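You operate a simulated robot arm through the tools that you are given. There is no shell and no other tool.

You run a simulated robot arm. Do the job below in one go: nothing can be reset, and whatever is moved stays where it is left.

JOB
Put things in order on the top of the cloth table. At the end: the small purple brush stands where the teal cup stood; the white bottle (marked "Q423") from the top of the cloth table stands where the small purple brush stood; the teal cup stands where the silver steel strainer stood; the silver steel strainer from the top of the cloth table is on the grey tray; whatever was shut is shut again. Leave all else as you found it, and nothing knocked over. Set down upright: steel strainer.

The check looks at the end state, three seconds after you hand in, the way a careful person would. Anything else that was tipped, shoved, dropped, spilled or broken makes it a failure. Flat cloth is picked up by pressing the open fingertips on it (5 to 10 N) and closing them slowly along it; thin cloth reads only 2 to 8 mm in the jaws.

ROBOT AND FRAMES
A 6-joint arm with a two-finger parallel gripper, fixed in place. Base frame: the origin is on the floor under the middle of its stand, x ahead of it, y to its left, z up; the work surface is at about z = 800. Units: mm, degrees, N and s.
With the tool pointing down near the work surface it reaches from about 260 to 680 mm from the base axis. Its first joint turns from -66.0 to 66.0 degrees. Payload 2.9 kg.
The TCP is the grasp point between the finger pads, 30 mm short of the fingertips. In the tool frame z runs along the fingers and y along their closing line. The gripper opens to 110 mm. The fingers are 20 mm wide and 10 mm thick; the gripper's body (48 by 112 mm) begins 55 mm behind the TCP.
Orientation is that of the tool frame in the base frame, as a unit quaternion [w, x, y, z]. With the fingers straight down and closing along the base's y, the tool's x points along the base's -x, its y along +y and its z along -z.

CONTROLS
- The arm moves only by the tool servo_tool. Its argument "commands" is a list of rows, each an object (a shift or turn left out is 0, a gripper value left out holds the last) with "linear": the shift along the tool's x, y, z in units of 25 mm (1.0 is 25 mm), a list of three; "dr": the turn, a rotation vector about the tool's x, y, z in units of 5 degrees (1.0 is 5 degrees), a list of three; "jaw": the finger opening in mm, from 0 to 110. In form: [{"linear": [x, y, z], "dr": [ax, ay, az], "jaw": jaw}, ...]. A call has 1 to 20 rows; each row shifts and turns the commanded pose from where the row before left it, along the tool's axes as they then stand. A call with a number of a shift or a turn outside -1 to 1 is refused whole. Each row takes 0.2 s and may step no farther than 50 mm and 8.6 degrees from the row before; otherwise, or with a gripper value out of range, the whole call is refused. A pose out of reach is approached as far as the arm can. The call stops where the force on the tool passes 40 N (or 10 N more than at its start, if that is more) or the arm is blocked; 0.2 s more then pass. The fingers move at their own pace (about 108 mm/s each) and stop on an object; they squeeze with about 27 N. The grip force told is the motor's: it shows also when the fingers shut on nothing. Time passes only in rows, and 0.2 s behind the last, so rows that do not move let the fingers close. It gives the time, the measured TCP pose, the force on the tool (base axes), the opening and the grip force at its end, in the units of the frame above (readings bear some noise), with the torque about the TCP (base axes, N m) and any sound that the robot's microphone picked up.
- Cameras (640 x 400 px; columns grow to the right, rows downward): "scene" is fixed at [76, 428.9, 1396]; the picture's right is [-0.79, -0.61, 0.00], its down [-0.28, 0.36, -0.89] and it looks along [0.54, -0.71, -0.46] (base axes); focal length 311 px, centre (320, 200). "wrist" rides on the gripper at [72, 17, -103] in the tool frame; the picture's right is [-0.23, 0.97, 0.00], its down [-0.76, -0.18, -0.62] and it looks along [-0.61, -0.14, 0.78] (tool axes); focal length 222 px, centre (320, 200). There is no depth. A picture from a camera that has moved, and an enlarged one, comes with that camera's place and axes in the base frame and with its lens.
- camera(camera): a new picture of that camera. It takes no simulated time.
- close_up(camera, box): a new picture of the part [left, top, right, bottom] of that camera's present view, enlarged. It takes no simulated time.
- hand_in(): hands the job in; it is judged then, once.

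Nothing tells you positions but the pictures and the camera data. Unless the task says otherwise, let go and move clear before handing in.

The tools are called as a command line: name --argument value ..., lists and objects as JSON in quotes. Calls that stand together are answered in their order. servo_tool: Moves the arm, as the interface text tells. Its arguments: {"type":"object","properties":{"commands":{"type":"array"}},"required":["commands"]} The other tools are called the same way: camera (camera) takes a picture; close_up (camera, box) takes an enlarged picture of a part of a camera's view; hand_in () hands the job in.

At the start:

```text
time_s: 0.0
tcp_pos: [412.2, -143.6, 1160.4]
tool_rot: [0.0, 0.0, 1.0, 0.0]
contact_force: [0.0, 0.2, -0.1]
torque: [0.03, -0.04, 0.01]
finger_gap: 109.9
gripper_force: 0.0
```

scene: 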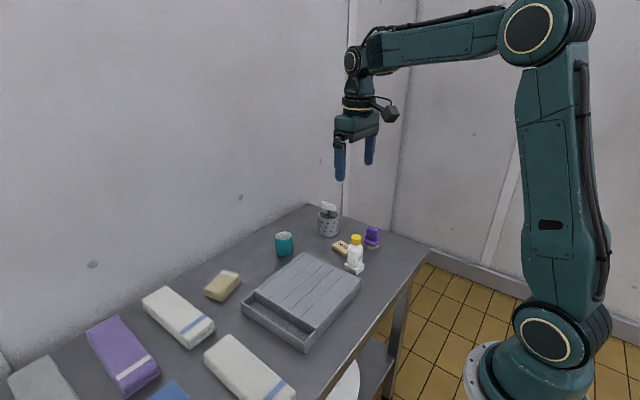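
wrist: 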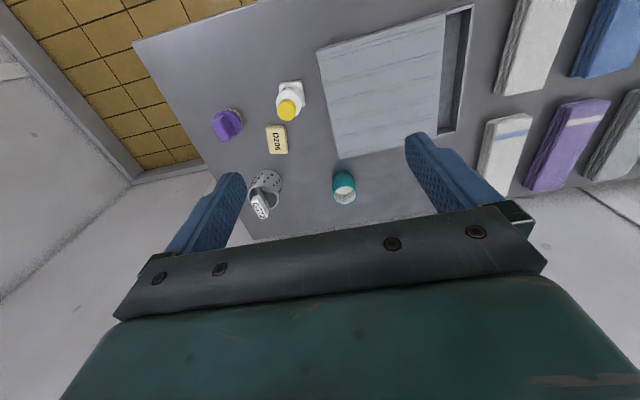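

I see a table with a teal cup, a silver strainer with something in it, a tan block tag, a white bottle with a yellow cap, a purple brush, and a grey wooden-looking box with a sliding lid or tray. I'll look closer before moving anything.

close_up --camera "scene" --box '[230, 190, 430, 315]'

close_up --camera "wrist" --box '[190, 70, 370, 220]'

close_up --camera "scene" --box '[220, 240, 400, 400]'

close_up --camera "scene" --box '[0, 250, 300, 400]'

```text
3.20 times, centred on (330, 252) of scene
camera zoom: at [76.0, 428.9, 1396.0], right [-0.79, -0.61, 0.0], down [-0.28, 0.36, -0.89], along [0.54, -0.71, -0.46], focal length 995 px, centre (288, 32)
```

zoom: 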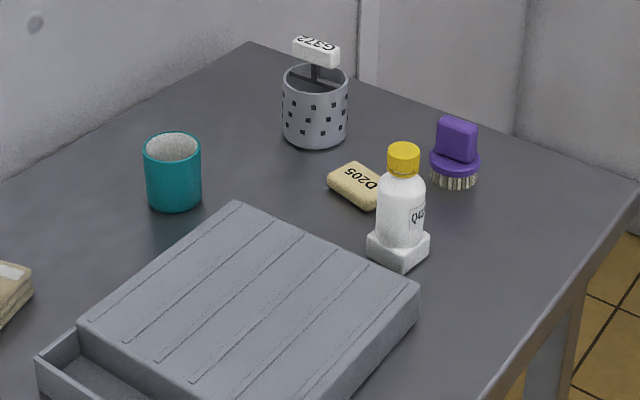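

```text
2.67 times, centred on (280, 145) of wrist
camera zoom: at [338.5, -125.7, 1262.2], right [0.23, 0.97, 0.0], down [0.76, -0.18, 0.62], along [0.61, -0.14, -0.78], focal length 592 px, centre (427, 347)
```

zoom: 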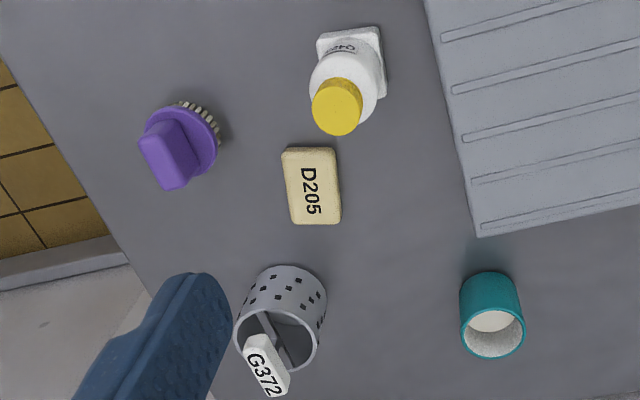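

```text
2.50 times, centred on (310, 320) of scene
camera zoom: at [76.0, 428.9, 1396.0], right [-0.79, -0.61, 0.0], down [-0.28, 0.36, -0.89], along [0.54, -0.71, -0.46], focal length 778 px, centre (345, -100)
```

zoom: 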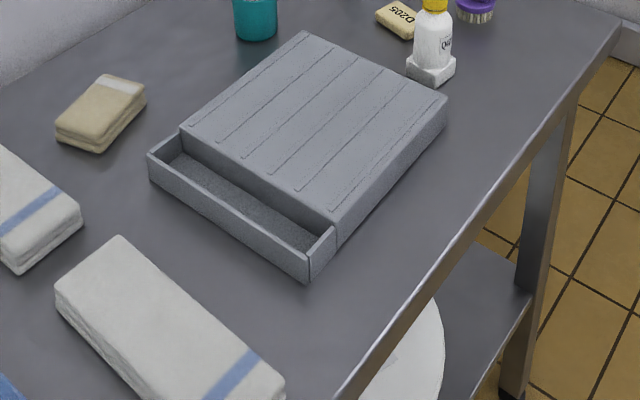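

```text
2.13 times, centred on (150, 325) of scene
camera zoom: at [76.0, 428.9, 1396.0], right [-0.79, -0.61, 0.0], down [-0.28, 0.36, -0.89], along [0.54, -0.71, -0.46], focal length 664 px, centre (683, -67)
```

zoom: 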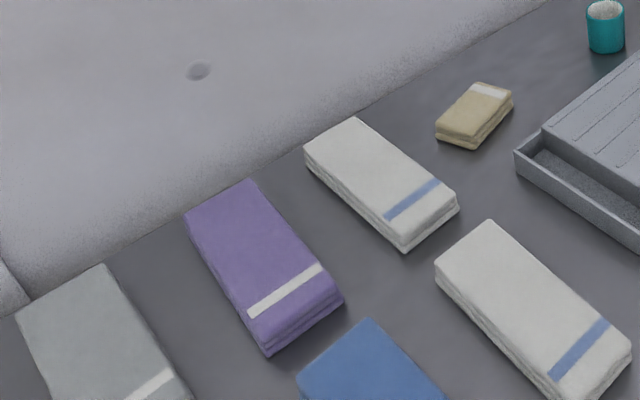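

I've got rough positions: strainer about (612,-325), cup about (653,-142), bottle about (428,-201), brush about (448,-344). The grey box spans roughly x 370–565, y -140–100. I'll move the wrist camera over the grey box and the left side to find out what the "grey tray" is.

servo_tool --commands '[{"linear": [1, 1, 0]}, {"linear": [1, 1, 0]}, {"linear": [1, 1, 0]}, {"linear": [1, 1, 0]}, {"linear": [0, 1, 0]}, {"linear": [0, 1, 0]}, {"linear": [0, 1, 0]}, {"linear": [0, 1, 0]}]'

camera --camera "wrist"

camera --camera "scene"

```text
time_s: 1.8
tcp_pos: [311.2, 59.2, 1160.2]
tool_rot: [0.0, 0.001, 1.0, 0.0]
contact_force: [-0.6, 0.2, -0.5]
torque: [-0.05, 0.01, 0.0]
finger_gap: 110.2
gripper_force: 0.1
```

```text
taken
camera wrist: at [237.3, 76.0, 1262.6], right [0.23, 0.97, 0.0], down [0.76, -0.18, 0.62], along [0.61, -0.14, -0.78], focal length 222 px, centre (320, 200)
```

wrist: 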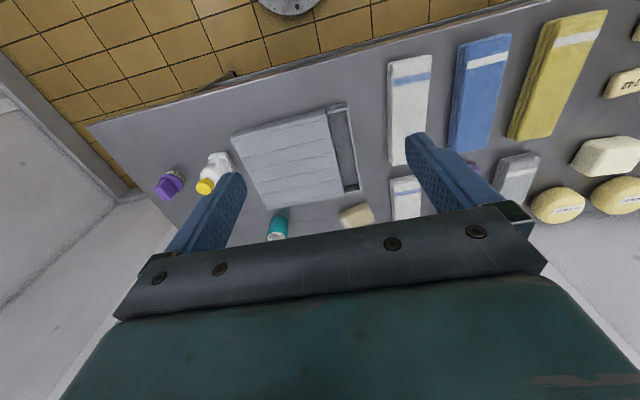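

```text
taken
```

scene: 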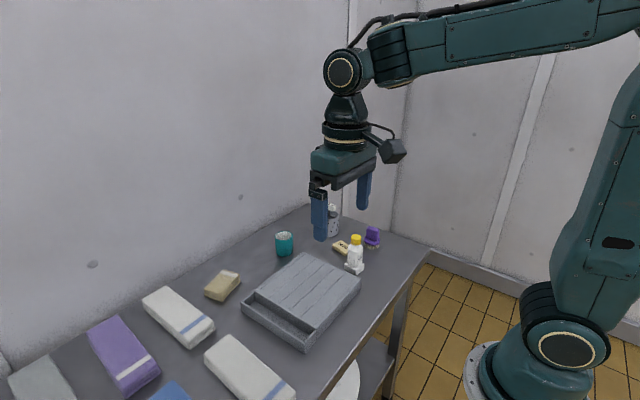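

The table continues to the left with towels and labelled blocks. I'll go further left to see if there's another tray, and view the whole table.

servo_tool --commands '[{"linear": [0, 1, 0]}, {"linear": [0, 1, 0]}, {"linear": [0, 1, 0]}, {"linear": [0, 1, 0]}, {"linear": [0, 1, 0]}, {"linear": [0, 1, 0]}, {"linear": [0, 1, 0]}, {"linear": [0, 1, 0]}, {"linear": [0, 1, 0]}, {"linear": [0, 1, 0]}]'

camera --camera "wrist"

```text
time_s: 4.0
tcp_pos: [312.5, 308.3, 1159.5]
tool_rot: [0.0, 0.0, 1.0, 0.0]
contact_force: [0.5, 0.7, 0.8]
torque: [-0.02, 0.01, -0.01]
finger_gap: 110.0
gripper_force: 0.0
```

```text
taken
camera wrist: at [239.4, 325.7, 1262.2], right [0.23, 0.97, 0.0], down [0.76, -0.18, 0.62], along [0.61, -0.14, -0.78], focal length 222 px, centre (320, 200)
```

wrist: 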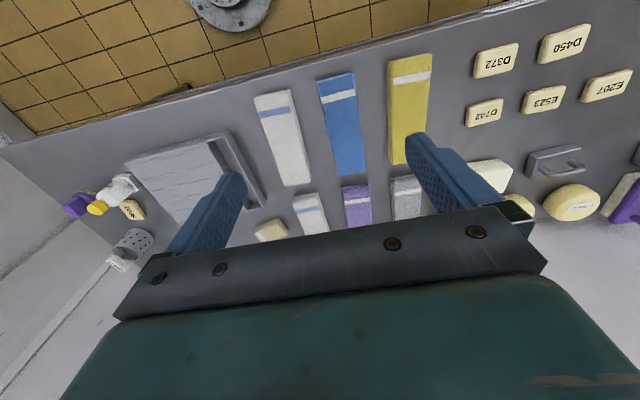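

There's a grey object with a handle further left. I'll turn the camera toward the left to see the rest of the table.

servo_tool --commands '[{"dr": [0, 0, -1]}, {"dr": [0, 0, -1]}, {"dr": [0, 0, -1]}, {"dr": [0, 0, -1]}, {"dr": [0, 0, -1]}, {"dr": [0, 0, -1]}, {"dr": [0, 0, -1]}, {"dr": [0, 0, -1]}, {"dr": [0, 0, -1]}, {"dr": [0, 0, -1]}, {"dr": [0, 0, -1]}, {"dr": [0, 0, -1]}]'

camera --camera "wrist"

```text
time_s: 6.6
tcp_pos: [312.2, 306.8, 1158.3]
tool_rot: [0.0, -0.501, 0.865, 0.0]
contact_force: [0.1, 0.0, 1.3]
torque: [0.01, 0.03, 0.04]
finger_gap: 110.1
gripper_force: 0.1
```

```text
taken
camera wrist: at [259.4, 253.2, 1261.7], right [-0.73, 0.68, 0.0], down [0.53, 0.57, 0.62], along [0.43, 0.46, -0.78], focal length 222 px, centre (320, 200)
```

wrist: 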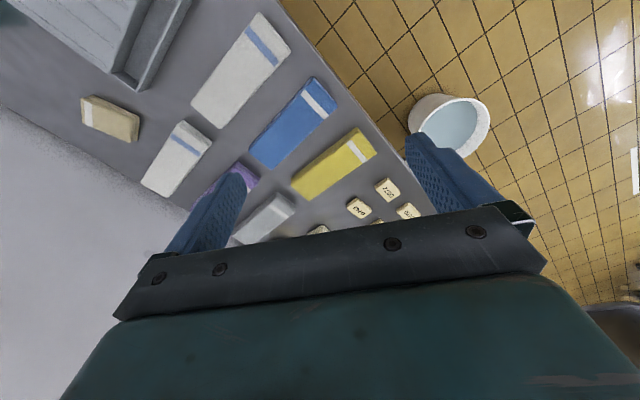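

Nothing like a tray within reach on that side except the near grey box. I'll turn back and view that box from above and from low to understand its structure.

servo_tool --commands '[{"dr": [0, 0, 1], "linear": [0, 0, 0]}, {"dr": [0, 0, 1]}, {"dr": [0, 0, 1]}, {"dr": [0, 0, 1]}, {"dr": [0, 0, 1]}, {"dr": [0, 0, 1]}, {"dr": [0, 0, 1]}, {"dr": [0, 0, 1]}, {"dr": [0, 0, 1]}, {"dr": [0, 0, 1]}, {"dr": [0, 0, 1]}, {"dr": [0, 0, 1]}, {"linear": [0, -1, 0.5]}, {"linear": [0, -1, 0.5]}, {"linear": [0, -1, 0.5]}, {"linear": [0, -1, 0.5]}, {"linear": [0, -1, 0.5]}, {"linear": [0, -1, 0.5]}]'

camera --camera "wrist"

```text
time_s: 10.4
tcp_pos: [310.4, 155.9, 1085.0]
tool_rot: [0.0, -0.001, 1.0, 0.0]
contact_force: [0.2, 0.5, 1.0]
torque: [0.0, 0.0, 0.0]
finger_gap: 109.9
gripper_force: 0.1
```

```text
taken
camera wrist: at [237.5, 172.9, 1187.4], right [0.23, 0.97, 0.0], down [0.76, -0.18, 0.62], along [0.61, -0.14, -0.78], focal length 222 px, centre (320, 200)
```

wrist: 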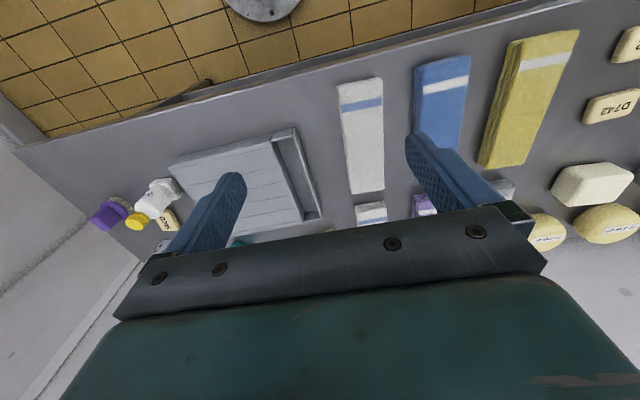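

close_up --camera "wrist" --box '[150, 110, 350, 240]'

close_up --camera "scene" --box '[235, 245, 370, 355]'

```text
3.08 times, centred on (250, 175) of wrist
camera zoom: at [237.5, 172.9, 1187.4], right [0.23, 0.97, 0.0], down [0.76, -0.18, 0.62], along [0.61, -0.14, -0.78], focal length 684 px, centre (535, 277)
```

zoom: 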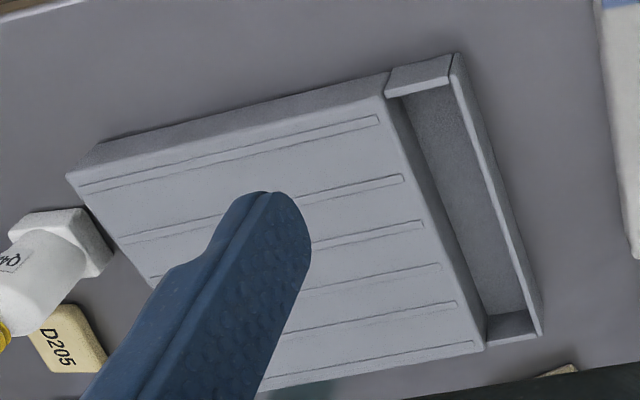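

```text
3.64 times, centred on (302, 300) of scene
camera zoom: at [76.0, 428.9, 1396.1], right [-0.79, -0.61, 0.0], down [-0.28, 0.36, -0.89], along [0.54, -0.71, -0.46], focal length 1131 px, centre (384, -164)
```

zoom: 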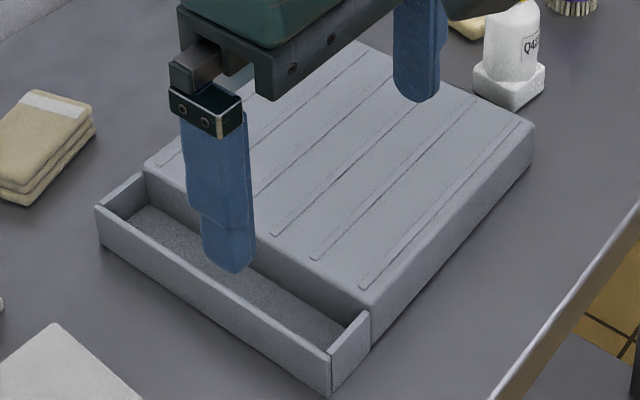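

The grey thing is a ribbed-top tray box with a drip drawer ajar, so I'll leave the drawer as it is and the strainer goes on the ribbed top. Next I'll take closer views of the objects on the right so I can measure them accurately.

servo_tool --commands '[{"linear": [-0.375, -0.9, 0.15]}, {"linear": [-0.375, -0.9, 0.15]}, {"linear": [-0.375, -0.9, 0.15]}, {"linear": [-0.375, -0.9, 0.15]}, {"linear": [-0.375, -0.9, 0.15]}, {"linear": [-0.375, -0.9, 0.15]}, {"linear": [-0.375, -0.9, 0.15]}, {"linear": [-0.375, -0.9, 0.15]}, {"linear": [-0.375, -0.9, 0.15]}, {"linear": [-0.375, -0.9, 0.15]}, {"linear": [-0.375, -0.9, 0.15]}, {"linear": [-0.375, -0.9, 0.15]}, {"linear": [-0.375, -0.9, 0.15]}, {"linear": [-0.375, -0.9, 0.15]}, {"linear": [-0.375, -0.9, 0.15]}, {"linear": [-0.375, -0.9, 0.15]}, {"linear": [-0.375, -0.9, 0.15]}, {"linear": [-0.375, -0.9, 0.15]}, {"linear": [-0.375, -0.9, 0.15]}]'

camera --camera "wrist"

```text
time_s: 14.4
tcp_pos: [490.9, -271.1, 1011.9]
tool_rot: [0.001, 0.0, 1.0, 0.001]
contact_force: [-0.3, -0.5, 0.0]
torque: [-0.03, -0.01, -0.02]
finger_gap: 109.9
gripper_force: 0.0
```

```text
taken
camera wrist: at [417.3, -253.4, 1115.5], right [0.23, 0.97, 0.0], down [0.76, -0.18, 0.62], along [0.61, -0.14, -0.78], focal length 222 px, centre (320, 200)
```

wrist: 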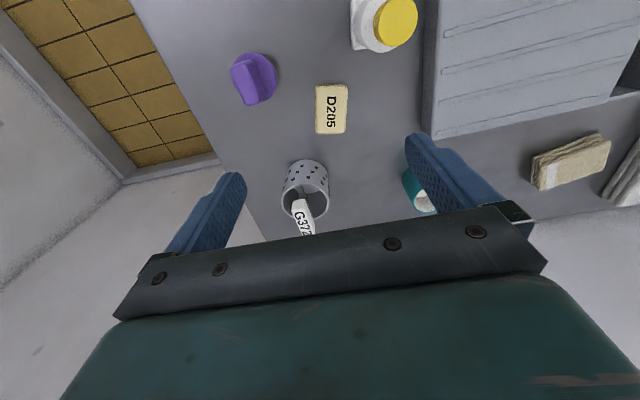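

close_up --camera "wrist" --box '[250, 140, 360, 240]'

close_up --camera "wrist" --box '[210, 0, 430, 140]'

close_up --camera "scene" --box '[300, 190, 400, 290]'

```text
4.00 times, centred on (305, 190) of wrist
camera zoom: at [417.3, -253.4, 1115.5], right [0.23, 0.97, 0.0], down [0.76, -0.18, 0.62], along [0.61, -0.14, -0.78], focal length 888 px, centre (380, 240)
```

zoom: 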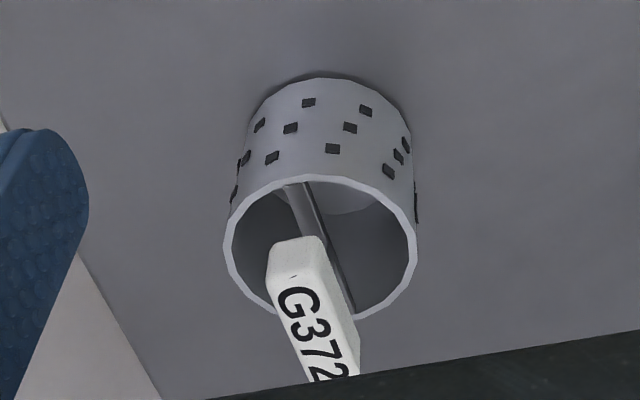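

```text
2.86 times, centred on (320, 70) of wrist
camera zoom: at [417.3, -253.4, 1115.5], right [0.23, 0.97, 0.0], down [0.76, -0.18, 0.62], along [0.61, -0.14, -0.78], focal length 635 px, centre (320, 571)
```

zoom: 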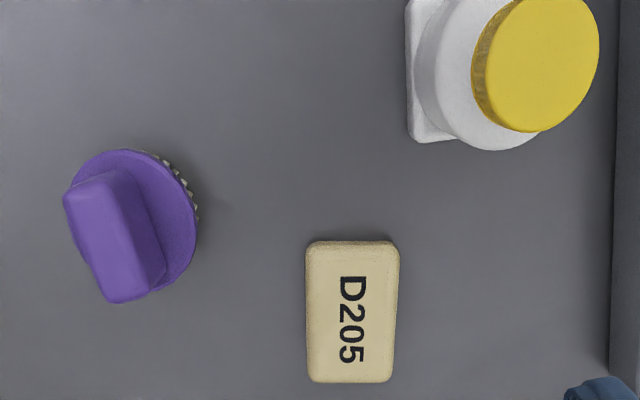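

```text
4.00 times, centred on (350, 240) of scene
camera zoom: at [75.9, 428.9, 1396.1], right [-0.79, -0.61, 0.0], down [-0.28, 0.36, -0.89], along [0.54, -0.71, -0.46], focal length 1244 px, centre (200, 40)
```

zoom: 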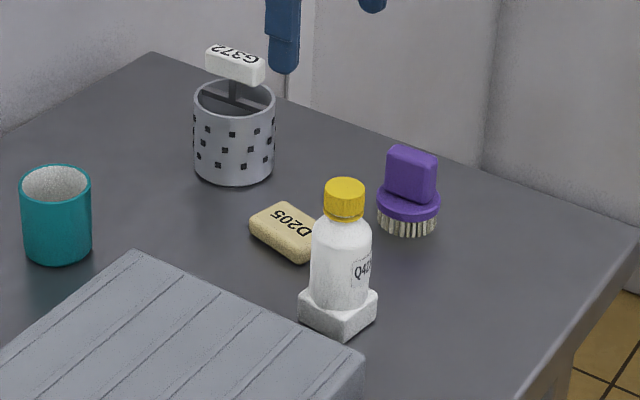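

I now have working positions: strainer axis about (611,-322) with its handle block along x at z 888–905, cup about (655,-137), bottle about (433,-201), brush about (449,-338) with handle along x. The tray top is at about z 840, x 371–563, y -135–57. First I'll hover over the strainer handle with the jaws partly closed and check alignment.

servo_tool --commands '[{"linear": [-0.8, -0.33, 0.3], "jaw": 60}, {"linear": [-0.8, -0.33, 0.3]}, {"linear": [-0.8, -0.33, 0.3]}, {"linear": [-0.8, -0.33, 0.3]}, {"linear": [-0.8, -0.33, 0.3]}, {"linear": [-0.8, -0.33, 0.3]}, {"linear": [0, 0, 0]}]'

camera --camera "wrist"

close_up --camera "scene" --box '[260, 130, 400, 270]'

```text
time_s: 16.0
tcp_pos: [593.2, -315.9, 970.4]
tool_rot: [0.0, 0.0, 1.0, 0.0]
contact_force: [0.1, 0.5, 0.2]
torque: [0.01, -0.03, 0.0]
finger_gap: 60.0
gripper_force: 0.1
out of reach, approached as far as the arm can: row 6
```

```text
taken
camera wrist: at [520.8, -299.0, 1073.2], right [0.23, 0.97, 0.0], down [0.76, -0.18, 0.62], along [0.61, -0.14, -0.78], focal length 222 px, centre (320, 200)
```

wrist: 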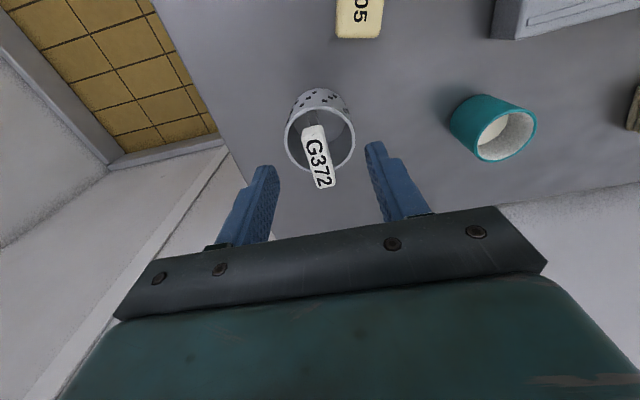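

```text
2.86 times, centred on (330, 200) of scene
camera zoom: at [76.0, 428.9, 1396.0], right [-0.79, -0.61, 0.0], down [-0.28, 0.36, -0.89], along [0.54, -0.71, -0.46], focal length 889 px, centre (291, 200)
```

zoom: 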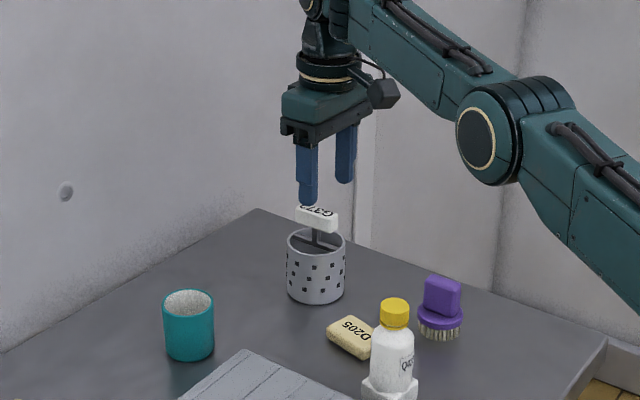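

The straight-down reach limit bites at about 672 mm here, so I'll need to tilt the fingers outward for the strainer. First I'll use this closer view to refine the strainer and cup positions.

close_up --camera "wrist" --box '[260, 70, 400, 210]'

close_up --camera "wrist" --box '[420, 70, 560, 190]'

```text
2.86 times, centred on (330, 140) of wrist
camera zoom: at [520.8, -299.0, 1073.2], right [0.23, 0.97, 0.0], down [0.76, -0.18, 0.62], along [0.61, -0.14, -0.78], focal length 635 px, centre (291, 371)
```

zoom: 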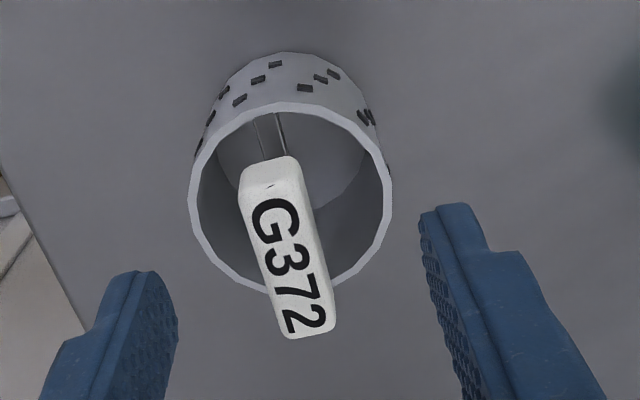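

```text
3.33 times, centred on (490, 130) of wrist
camera zoom: at [520.8, -299.0, 1073.2], right [0.23, 0.97, 0.0], down [0.76, -0.18, 0.62], along [0.61, -0.14, -0.78], focal length 740 px, centre (-247, 433)
```

zoom: 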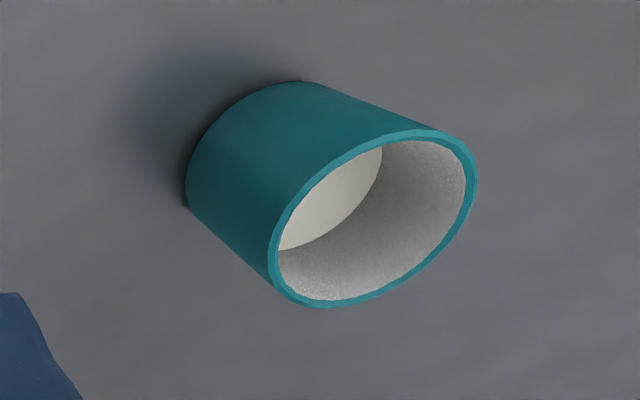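

Strainer axis is confirmed near (609,-320), with the handle along x, about 16 mm wide and centred at (607,-320). The cup is empty. I'll tilt the fingers outward 15° about the closing axis to gain reach, then check the pose.

servo_tool --commands '[{"linear": [0.4, 0, 0]}, {"dr": [0, -1, 0]}, {"dr": [0, -1, 0]}, {"dr": [0, -1, 0]}, {"linear": [0, 0, 0]}]'

camera --camera "wrist"

```text
time_s: 17.2
tcp_pos: [581.7, -315.3, 968.9]
tool_rot: [0.131, -0.001, 0.991, 0.0]
contact_force: [-0.7, 0.1, 0.3]
torque: [-0.01, -0.03, 0.0]
finger_gap: 59.9
gripper_force: 0.0
```

```text
taken
camera wrist: at [485.4, -298.4, 1050.6], right [0.22, 0.97, 0.06], down [0.57, -0.18, 0.8], along [0.79, -0.14, -0.6], focal length 222 px, centre (320, 200)
```

wrist: 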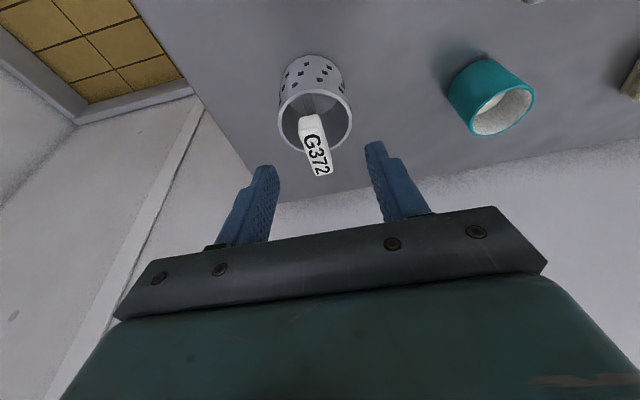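

Tilt is good. I'll descend so the fingers straddle the handle block, staying just above the rim.

servo_tool --commands '[{"linear": [-0.08, -0.05, 0.7]}, {"linear": [-0.08, -0.05, 0.7]}, {"linear": [-0.08, -0.05, 0.7]}, {"linear": [-0.08, -0.05, 0.7]}, {"linear": [0, 0, 0]}]'

close_up --camera "wrist" --box '[220, 60, 440, 240]'

close_up --camera "scene" --box '[290, 160, 370, 250]'

```text
time_s: 18.4
tcp_pos: [608.3, -319.6, 902.5]
tool_rot: [0.131, 0.0, 0.991, 0.0]
contact_force: [-1.0, -0.3, 0.2]
torque: [0.01, 0.02, -0.04]
finger_gap: 60.1
gripper_force: 0.1
```

```text
2.22 times, centred on (330, 150) of wrist
camera zoom: at [511.1, -303.0, 983.4], right [0.22, 0.97, 0.06], down [0.57, -0.18, 0.8], along [0.79, -0.14, -0.6], focal length 494 px, centre (298, 311)
```

zoom: 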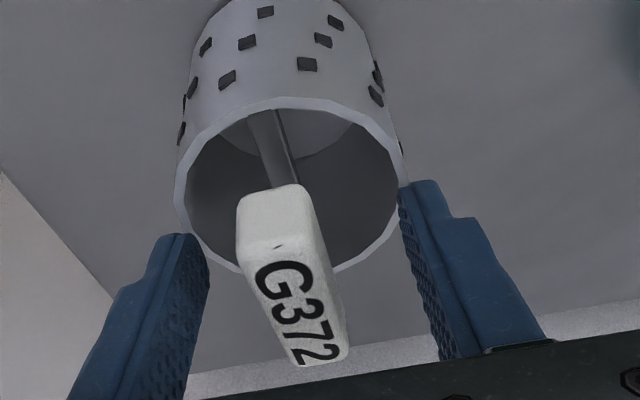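

```text
4.44 times, centred on (330, 205) of scene
camera zoom: at [76.0, 428.9, 1396.0], right [-0.79, -0.61, 0.0], down [-0.28, 0.36, -0.89], along [0.54, -0.71, -0.46], focal length 1382 px, centre (276, 178)
```

zoom: 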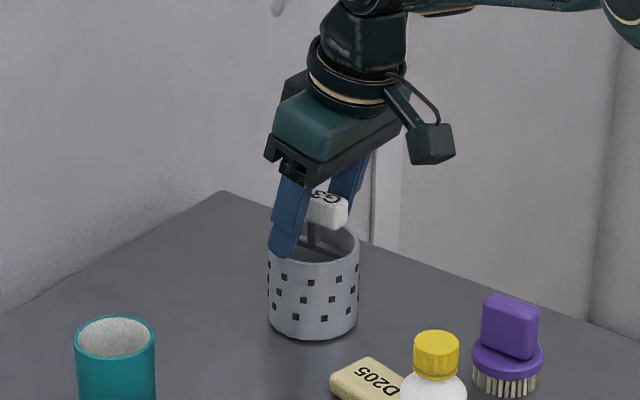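

The fingers straddle the handle and are aligned. I'm closing on it now.

servo_tool --commands '[{"jaw": 5}, {"linear": [0, 0, 0]}, {"linear": [0, 0, 0]}, {"linear": [0, 0, 0]}]'

close_up --camera "wrist" --box '[220, 60, 440, 240]'

```text
time_s: 19.4
tcp_pos: [608.0, -319.9, 903.8]
tool_rot: [0.13, 0.001, 0.992, 0.0]
contact_force: [-0.1, 0.2, 0.3]
torque: [-0.06, 0.0, -0.01]
finger_gap: 17.6
gripper_force: 27.0
```

```text
2.22 times, centred on (330, 150) of wrist
camera zoom: at [510.9, -302.9, 983.6], right [0.22, 0.97, 0.06], down [0.57, -0.18, 0.8], along [0.79, -0.14, -0.6], focal length 494 px, centre (298, 311)
```

zoom: 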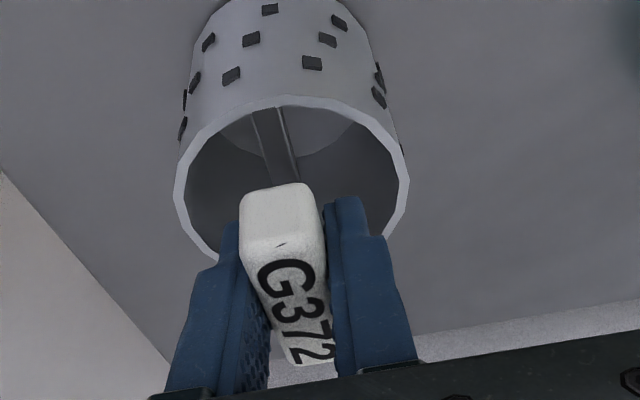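

I have a firm grip at 17.6 mm. I'll lift straight up and check that the strainer comes with it.

servo_tool --commands '[{"linear": [-0.052, 0, -0.193]}, {"linear": [-0.104, 0, -0.386]}, {"linear": [-0.207, 0, -0.773]}, {"linear": [-0.207, 0, -0.773]}, {"linear": [-0.207, 0, -0.773]}, {"linear": [0, 0, 0]}]'

camera --camera "scene"

close_up --camera "wrist" --box '[220, 60, 440, 240]'

```text
time_s: 20.8
tcp_pos: [608.7, -319.3, 981.1]
tool_rot: [0.131, 0.0, 0.991, 0.0]
contact_force: [0.0, 0.6, -0.6]
torque: [-0.01, 0.01, 0.02]
finger_gap: 17.7
gripper_force: 26.4
```

```text
taken
```

scene: 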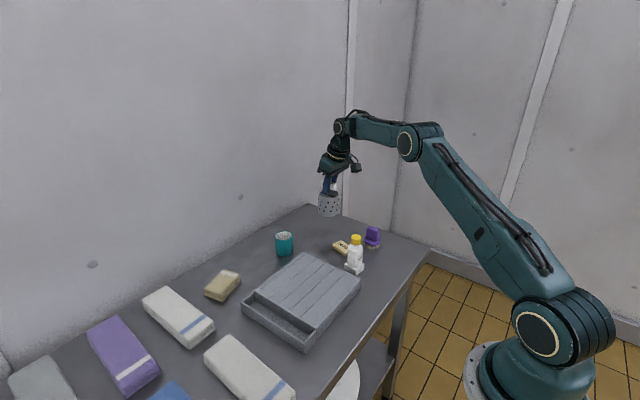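

```text
2.22 times, centred on (330, 150) of wrist
camera zoom: at [512.2, -303.1, 1061.7], right [0.22, 0.97, 0.06], down [0.57, -0.18, 0.8], along [0.79, -0.14, -0.6], focal length 494 px, centre (298, 311)
```

zoom: 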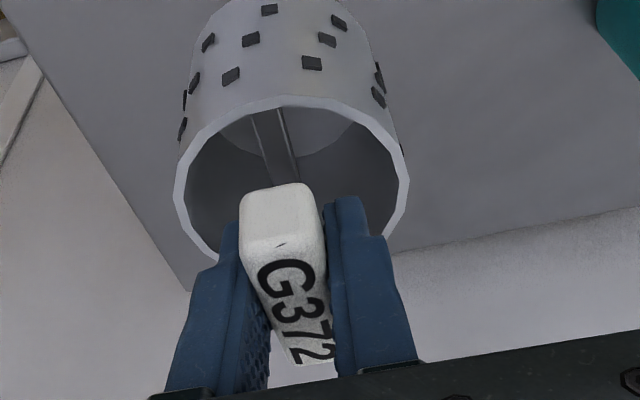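

The strainer is hanging steadily. I'll carry it over to the centre of the tray at a constant height of about 880–890 for its base.

servo_tool --commands '[{"linear": [0.387, 0.8, -0.134]}, {"linear": [0.387, 0.8, -0.134]}, {"linear": [0.387, 0.8, -0.134]}, {"linear": [0.387, 0.8, -0.134]}, {"linear": [0.387, 0.8, -0.134]}, {"linear": [0.387, 0.8, -0.134]}, {"linear": [0.387, 0.8, -0.134]}, {"linear": [0.387, 0.8, -0.134]}, {"linear": [0.387, 0.8, -0.134]}, {"linear": [0.387, 0.8, -0.134]}, {"linear": [0.387, 0.8, -0.134]}, {"linear": [0.387, 0.8, -0.134]}, {"linear": [0.387, 0.8, -0.134]}, {"linear": [0.387, 0.8, -0.134]}, {"linear": [0, 0, 0]}]'

camera --camera "scene"

camera --camera "wrist"

```text
time_s: 24.0
tcp_pos: [465.8, -38.4, 990.4]
tool_rot: [0.131, 0.0, 0.991, 0.0]
contact_force: [-0.5, 0.7, -1.5]
torque: [0.01, 0.0, 0.02]
finger_gap: 17.5
gripper_force: 26.6
```

```text
taken
```

scene: 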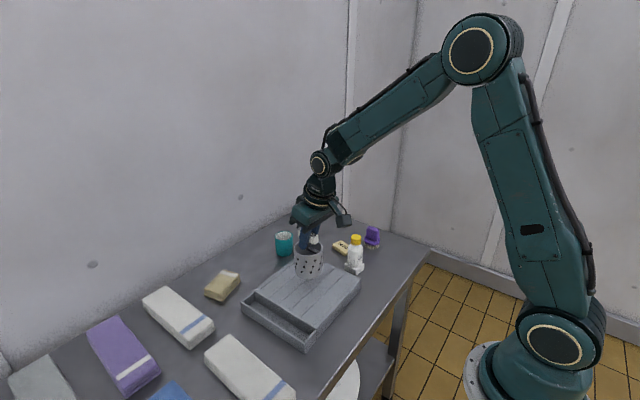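

```text
taken
camera wrist: at [368.3, -21.6, 1070.9], right [0.22, 0.97, 0.06], down [0.57, -0.18, 0.8], along [0.79, -0.14, -0.6], focal length 222 px, centre (320, 200)
```

wrist: 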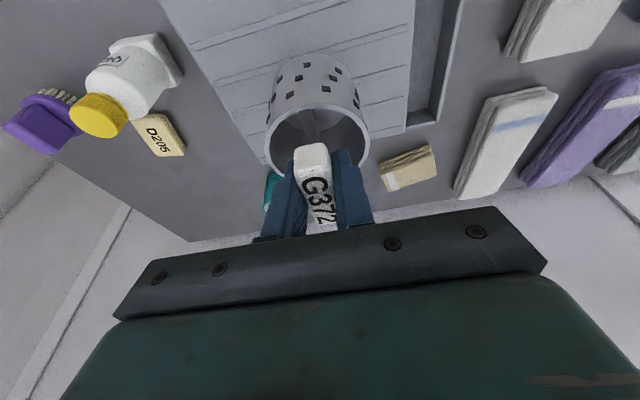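

It's above the tray centre. Lowering to just above the ribs, then I'll feel for contact in small steps.

servo_tool --commands '[{"linear": [0.13, 0, 0.483]}, {"linear": [0.13, 0, 0.483]}, {"linear": [0.104, 0, 0.386]}, {"linear": [0, 0, 0]}]'

close_up --camera "scene" --box '[240, 200, 380, 340]'

```text
time_s: 25.0
tcp_pos: [466.5, -41.8, 955.9]
tool_rot: [0.131, 0.001, 0.991, 0.0]
contact_force: [0.1, -0.5, -1.9]
torque: [-0.02, 0.0, 0.02]
finger_gap: 17.8
gripper_force: 27.1
```

```text
2.86 times, centred on (310, 270) of scene
camera zoom: at [76.0, 428.9, 1396.0], right [-0.79, -0.61, 0.0], down [-0.28, 0.36, -0.89], along [0.54, -0.71, -0.46], focal length 889 px, centre (349, 0)
```

zoom: 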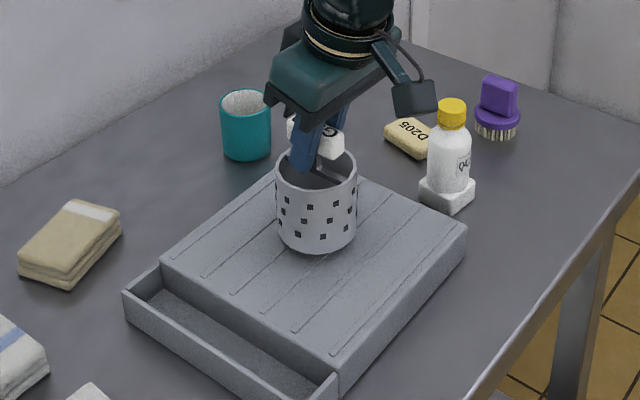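

servo_tool --commands '[{"linear": [0.0207, 0, 0.0773]}, {"linear": [0.0207, 0, 0.0773]}, {"linear": [0.0207, 0, 0.0773]}, {"linear": [0, 0, 0]}]'

```text
time_s: 26.0
tcp_pos: [466.9, -40.1, 950.4]
tool_rot: [0.13, 0.001, 0.992, 0.0]
contact_force: [0.1, 0.0, -1.8]
torque: [0.04, 0.0, 0.04]
finger_gap: 17.8
gripper_force: 26.9
```

servo_tool --commands '[{"linear": [0.0207, 0, 0.0773]}, {"linear": [0, 0, 0]}]'

servo_tool --commands '[{"linear": [0.0104, 0, 0.0386]}, {"linear": [0, 0, 0]}]'

servo_tool --commands '[{"linear": [0.0104, 0, 0.0386]}, {"linear": [0, 0, 0]}]'

```text
time_s: 26.6
tcp_pos: [466.4, -38.8, 947.3]
tool_rot: [0.131, 0.001, 0.991, 0.0]
contact_force: [0.0, 0.1, -1.6]
torque: [0.02, -0.01, 0.01]
finger_gap: 17.7
gripper_force: 27.0
```

```text
time_s: 27.2
tcp_pos: [466.1, -39.9, 945.9]
tool_rot: [0.131, 0.0, 0.991, 0.0]
contact_force: [-0.1, 0.3, -1.8]
torque: [0.02, -0.01, -0.01]
finger_gap: 17.5
gripper_force: 27.4
```

```text
time_s: 27.8
tcp_pos: [467.8, -39.2, 944.7]
tool_rot: [0.13, 0.0, 0.991, 0.0]
contact_force: [-0.5, -0.3, -1.9]
torque: [-0.03, 0.04, -0.01]
finger_gap: 17.8
gripper_force: 27.3
```

servo_tool --commands '[{"linear": [0.0104, 0, 0.0386]}, {"linear": [0, 0, 0]}]'

servo_tool --commands '[{"linear": [0.0104, 0, 0.0386]}, {"linear": [0, 0, 0]}]'

close_up --camera "scene" --box '[270, 230, 350, 290]'

```text
time_s: 28.4
tcp_pos: [466.8, -38.8, 944.4]
tool_rot: [0.131, 0.0, 0.991, 0.0]
contact_force: [0.0, -0.2, -1.2]
torque: [0.02, 0.02, -0.02]
finger_gap: 17.6
gripper_force: 26.8
```

```text
time_s: 29.0
tcp_pos: [467.3, -38.3, 944.1]
tool_rot: [0.13, 0.001, 0.991, 0.0]
contact_force: [-1.4, 0.6, 0.3]
torque: [0.0, 0.0, -0.02]
finger_gap: 17.6
gripper_force: 27.0
```

```text
6.67 times, centred on (310, 260) of scene
camera zoom: at [75.9, 428.9, 1396.0], right [-0.79, -0.61, 0.0], down [-0.28, 0.36, -0.89], along [0.54, -0.71, -0.46], focal length 2074 px, centre (387, -200)
```

zoom: 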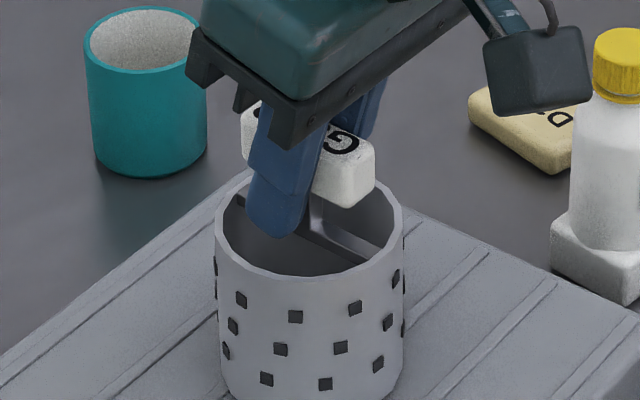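

Contact has begun, since the force has swung from -1.8 to +0.3 N. One more millimetre step to settle it.

servo_tool --commands '[{"linear": [0.0104, 0, 0.0386]}, {"linear": [0, 0, 0]}]'

close_up --camera "scene" --box '[270, 240, 350, 300]'

```text
time_s: 29.6
tcp_pos: [464.8, -37.9, 943.6]
tool_rot: [0.132, 0.0, 0.991, 0.0]
contact_force: [-5.6, 0.6, 17.3]
torque: [0.05, 0.52, 0.03]
finger_gap: 17.9
gripper_force: 26.9
```

```text
6.67 times, centred on (310, 270) of scene
camera zoom: at [75.6, 429.0, 1396.1], right [-0.79, -0.61, 0.0], down [-0.28, 0.36, -0.89], along [0.54, -0.71, -0.46], focal length 2074 px, centre (387, -267)
```

zoom: 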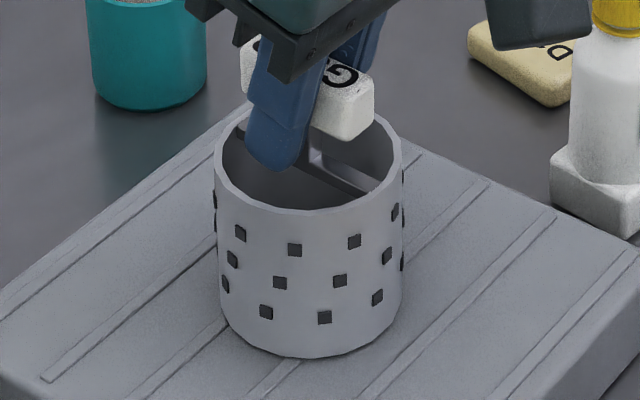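

Force is 17 N, so it's firmly seated. I'll relieve it slightly, open the jaws, and back out straight up.

servo_tool --commands '[{"linear": [-0.008, 0, -0.031]}, {"jaw": 30}, {"linear": [0, 0, 0]}, {"jaw": 50}, {"linear": [0, 0, 0]}]'

close_up --camera "scene" --box '[270, 220, 350, 300]'

close_up --camera "wrist" --box '[220, 60, 440, 240]'

```text
time_s: 30.8
tcp_pos: [467.0, -38.8, 943.1]
tool_rot: [0.13, 0.0, 0.991, 0.001]
contact_force: [0.3, 0.3, 1.2]
torque: [-0.01, -0.01, -0.04]
finger_gap: 50.0
gripper_force: 0.1
```

```text
5.00 times, centred on (310, 260) of scene
camera zoom: at [76.0, 428.9, 1396.0], right [-0.79, -0.61, 0.0], down [-0.28, 0.36, -0.89], along [0.54, -0.71, -0.46], focal length 1555 px, centre (370, -100)
```

zoom: 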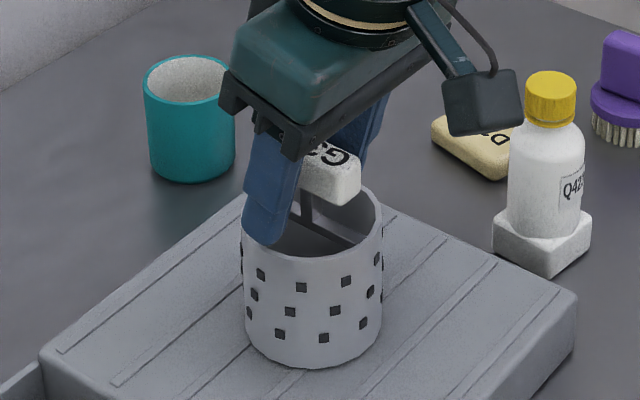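

```text
2.22 times, centred on (330, 150) of wrist
camera zoom: at [369.3, -21.5, 1024.0], right [0.22, 0.97, 0.06], down [0.57, -0.18, 0.8], along [0.79, -0.14, -0.6], focal length 494 px, centre (298, 311)
```

zoom: 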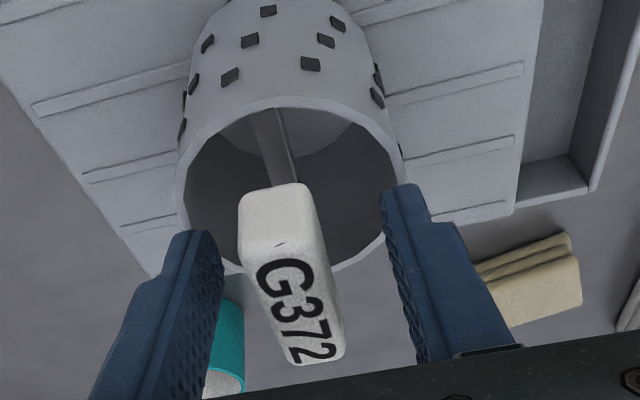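

The strainer stands freely on the tray. I'll back straight up and then move to hover over the teal cup, keeping the 15° tilt.

servo_tool --commands '[{"linear": [-0.207, 0, -0.773]}, {"linear": [-0.207, 0, -0.773]}, {"linear": [-0.207, 0, -0.773]}, {"linear": [-0.207, 0, -0.773]}, {"linear": [-0.207, 0, -0.773]}, {"linear": [-0.732, -0.49, 0.5], "jaw": 90}, {"linear": [-0.732, -0.49, 0.5]}, {"linear": [-0.732, -0.49, 0.5]}, {"linear": [-0.732, -0.49, 0.5]}, {"linear": [-0.732, -0.49, 0.5]}, {"linear": [-0.732, -0.49, 0.5]}, {"linear": [-0.732, -0.49, 0.5]}, {"linear": [-0.732, -0.49, 0.5]}, {"linear": [0, 0, 0]}]'

camera --camera "wrist"

close_up --camera "scene" --box '[220, 150, 380, 310]'

```text
time_s: 33.8
tcp_pos: [633.5, -137.6, 984.4]
tool_rot: [0.131, 0.0, 0.991, 0.0]
contact_force: [0.2, 0.2, -0.2]
torque: [-0.02, 0.01, -0.01]
finger_gap: 89.8
gripper_force: 0.0
```

```text
taken
camera wrist: at [536.6, -121.4, 1065.5], right [0.22, 0.97, 0.06], down [0.57, -0.18, 0.8], along [0.79, -0.14, -0.6], focal length 222 px, centre (320, 200)
```

wrist: 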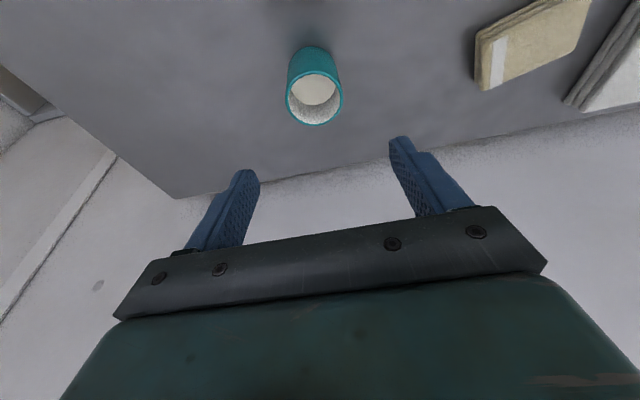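

```text
2.50 times, centred on (300, 230) of scene
camera zoom: at [76.0, 428.9, 1396.0], right [-0.79, -0.61, 0.0], down [-0.28, 0.36, -0.89], along [0.54, -0.71, -0.46], focal length 778 px, centre (370, 125)
```

zoom: 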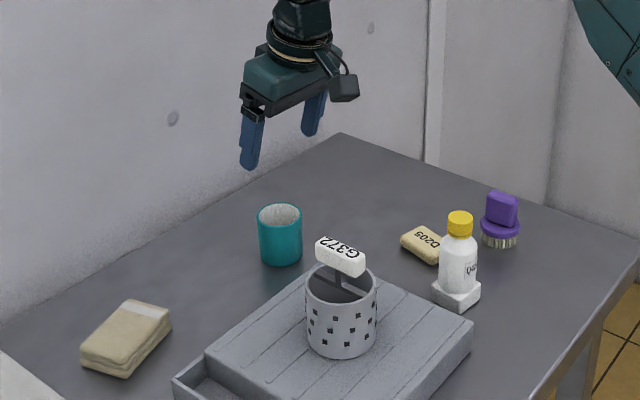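

close_up --camera "wrist" --box '[250, 30, 380, 140]'

```text
3.64 times, centred on (315, 85) of wrist
camera zoom: at [536.6, -121.4, 1065.5], right [0.22, 0.97, 0.06], down [0.57, -0.18, 0.8], along [0.79, -0.14, -0.6], focal length 808 px, centre (338, 618)
```

zoom: 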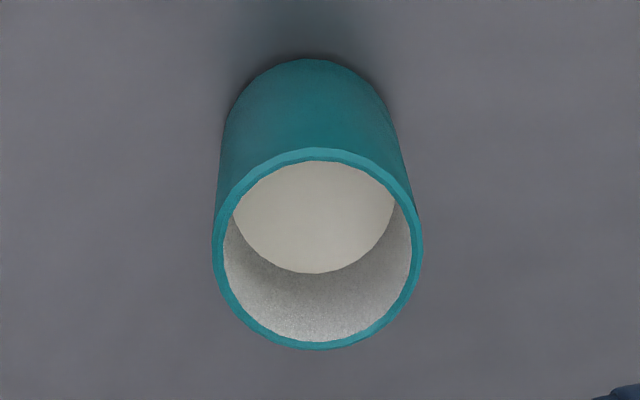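

Cup axis refined to about (652,-139). Descending around it with 90 mm opening.

servo_tool --commands '[{"linear": [0.115, -0.008, 0.794]}, {"linear": [0.115, -0.008, 0.794]}, {"linear": [0.115, -0.008, 0.794]}, {"linear": [0.115, -0.008, 0.794]}, {"linear": [0, 0, 0]}]'

close_up --camera "wrist" --box '[210, 60, 450, 240]'

close_up --camera "scene" --box '[240, 170, 340, 270]'

```text
time_s: 35.0
tcp_pos: [643.9, -138.5, 905.8]
tool_rot: [0.131, 0.001, 0.991, 0.0]
contact_force: [-0.3, 0.5, -0.1]
torque: [0.0, -0.04, -0.01]
finger_gap: 89.9
gripper_force: 0.0
```

```text
2.22 times, centred on (330, 150) of wrist
camera zoom: at [547.0, -121.9, 986.0], right [0.22, 0.97, 0.06], down [0.57, -0.18, 0.8], along [0.79, -0.14, -0.6], focal length 494 px, centre (298, 311)
```

zoom: 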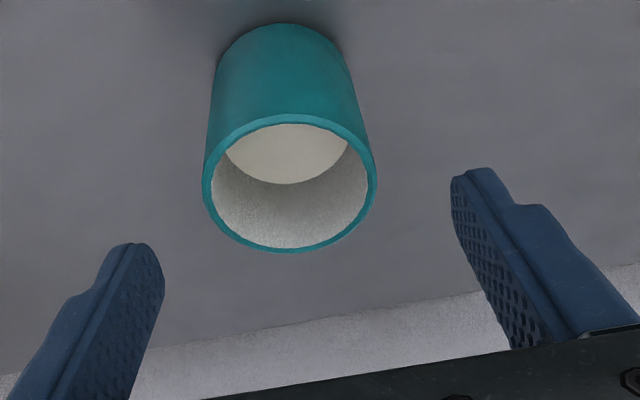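

```text
4.00 times, centred on (290, 220) of scene
camera zoom: at [76.0, 428.9, 1396.0], right [-0.79, -0.61, 0.0], down [-0.28, 0.36, -0.89], along [0.54, -0.71, -0.46], focal length 1244 px, centre (440, 120)
```

zoom: 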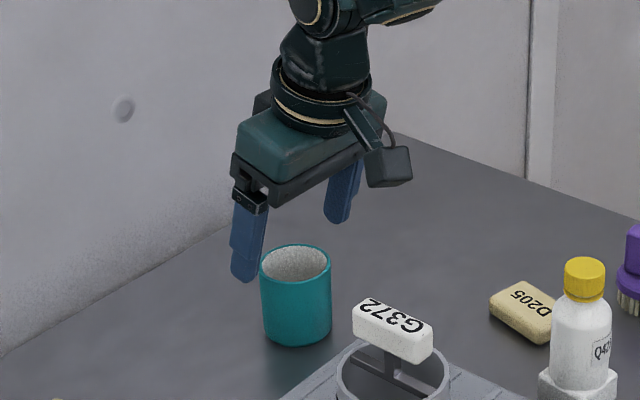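

servo_tool --commands '[{"linear": [0.146, -0.013, 0.8]}, {"linear": [0.146, -0.013, 0.8]}, {"linear": [0.146, -0.013, 0.8]}, {"linear": [0, 0, 0]}]'

close_up --camera "wrist" --box '[210, 60, 450, 240]'

close_up --camera "scene" --box '[240, 190, 340, 290]'

```text
time_s: 36.0
tcp_pos: [650.0, -140.0, 845.2]
tool_rot: [0.131, 0.0, 0.991, 0.0]
contact_force: [0.5, 0.7, 0.4]
torque: [-0.01, 0.0, 0.0]
finger_gap: 90.2
gripper_force: 0.0
```

```text
2.22 times, centred on (330, 150) of wrist
camera zoom: at [552.6, -123.2, 925.9], right [0.22, 0.97, 0.06], down [0.57, -0.18, 0.8], along [0.79, -0.14, -0.6], focal length 494 px, centre (298, 311)
```

zoom: 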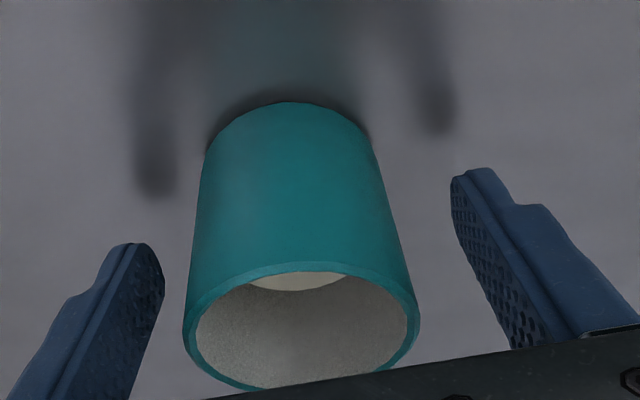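

```text
4.00 times, centred on (290, 240) of scene
camera zoom: at [76.0, 428.9, 1396.0], right [-0.79, -0.61, 0.0], down [-0.28, 0.36, -0.89], along [0.54, -0.71, -0.46], focal length 1244 px, centre (440, 40)
```

zoom: 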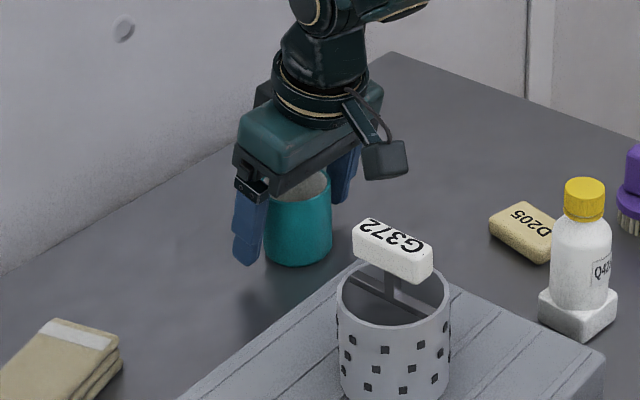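

Centred. Closing gently on the cup.

servo_tool --commands '[{"jaw": 70}, {"jaw": 62}, {"jaw": 58}, {"jaw": 54}, {"jaw": 50}, {"linear": [0, 0, 0]}, {"linear": [0, 0, 0]}]'

close_up --camera "wrist" --box '[210, 60, 450, 240]'

```text
time_s: 37.6
tcp_pos: [650.0, -140.0, 844.9]
tool_rot: [0.13, 0.0, 0.991, 0.0]
contact_force: [-0.5, 0.6, -1.0]
torque: [0.05, -0.01, -0.04]
finger_gap: 54.3
gripper_force: 27.4
```

```text
2.22 times, centred on (330, 150) of wrist
camera zoom: at [552.5, -123.2, 926.0], right [0.22, 0.97, 0.06], down [0.57, -0.18, 0.8], along [0.79, -0.14, -0.6], focal length 494 px, centre (298, 311)
```

zoom: 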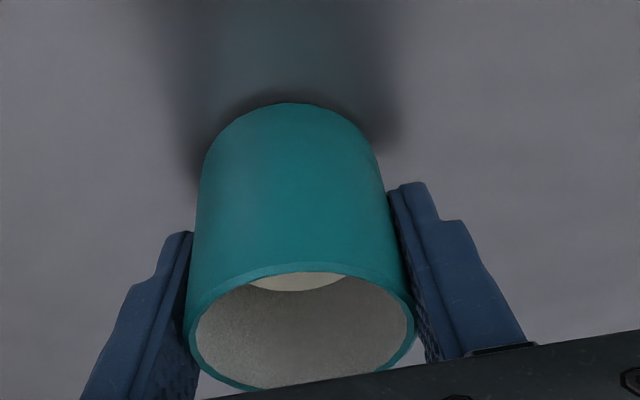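

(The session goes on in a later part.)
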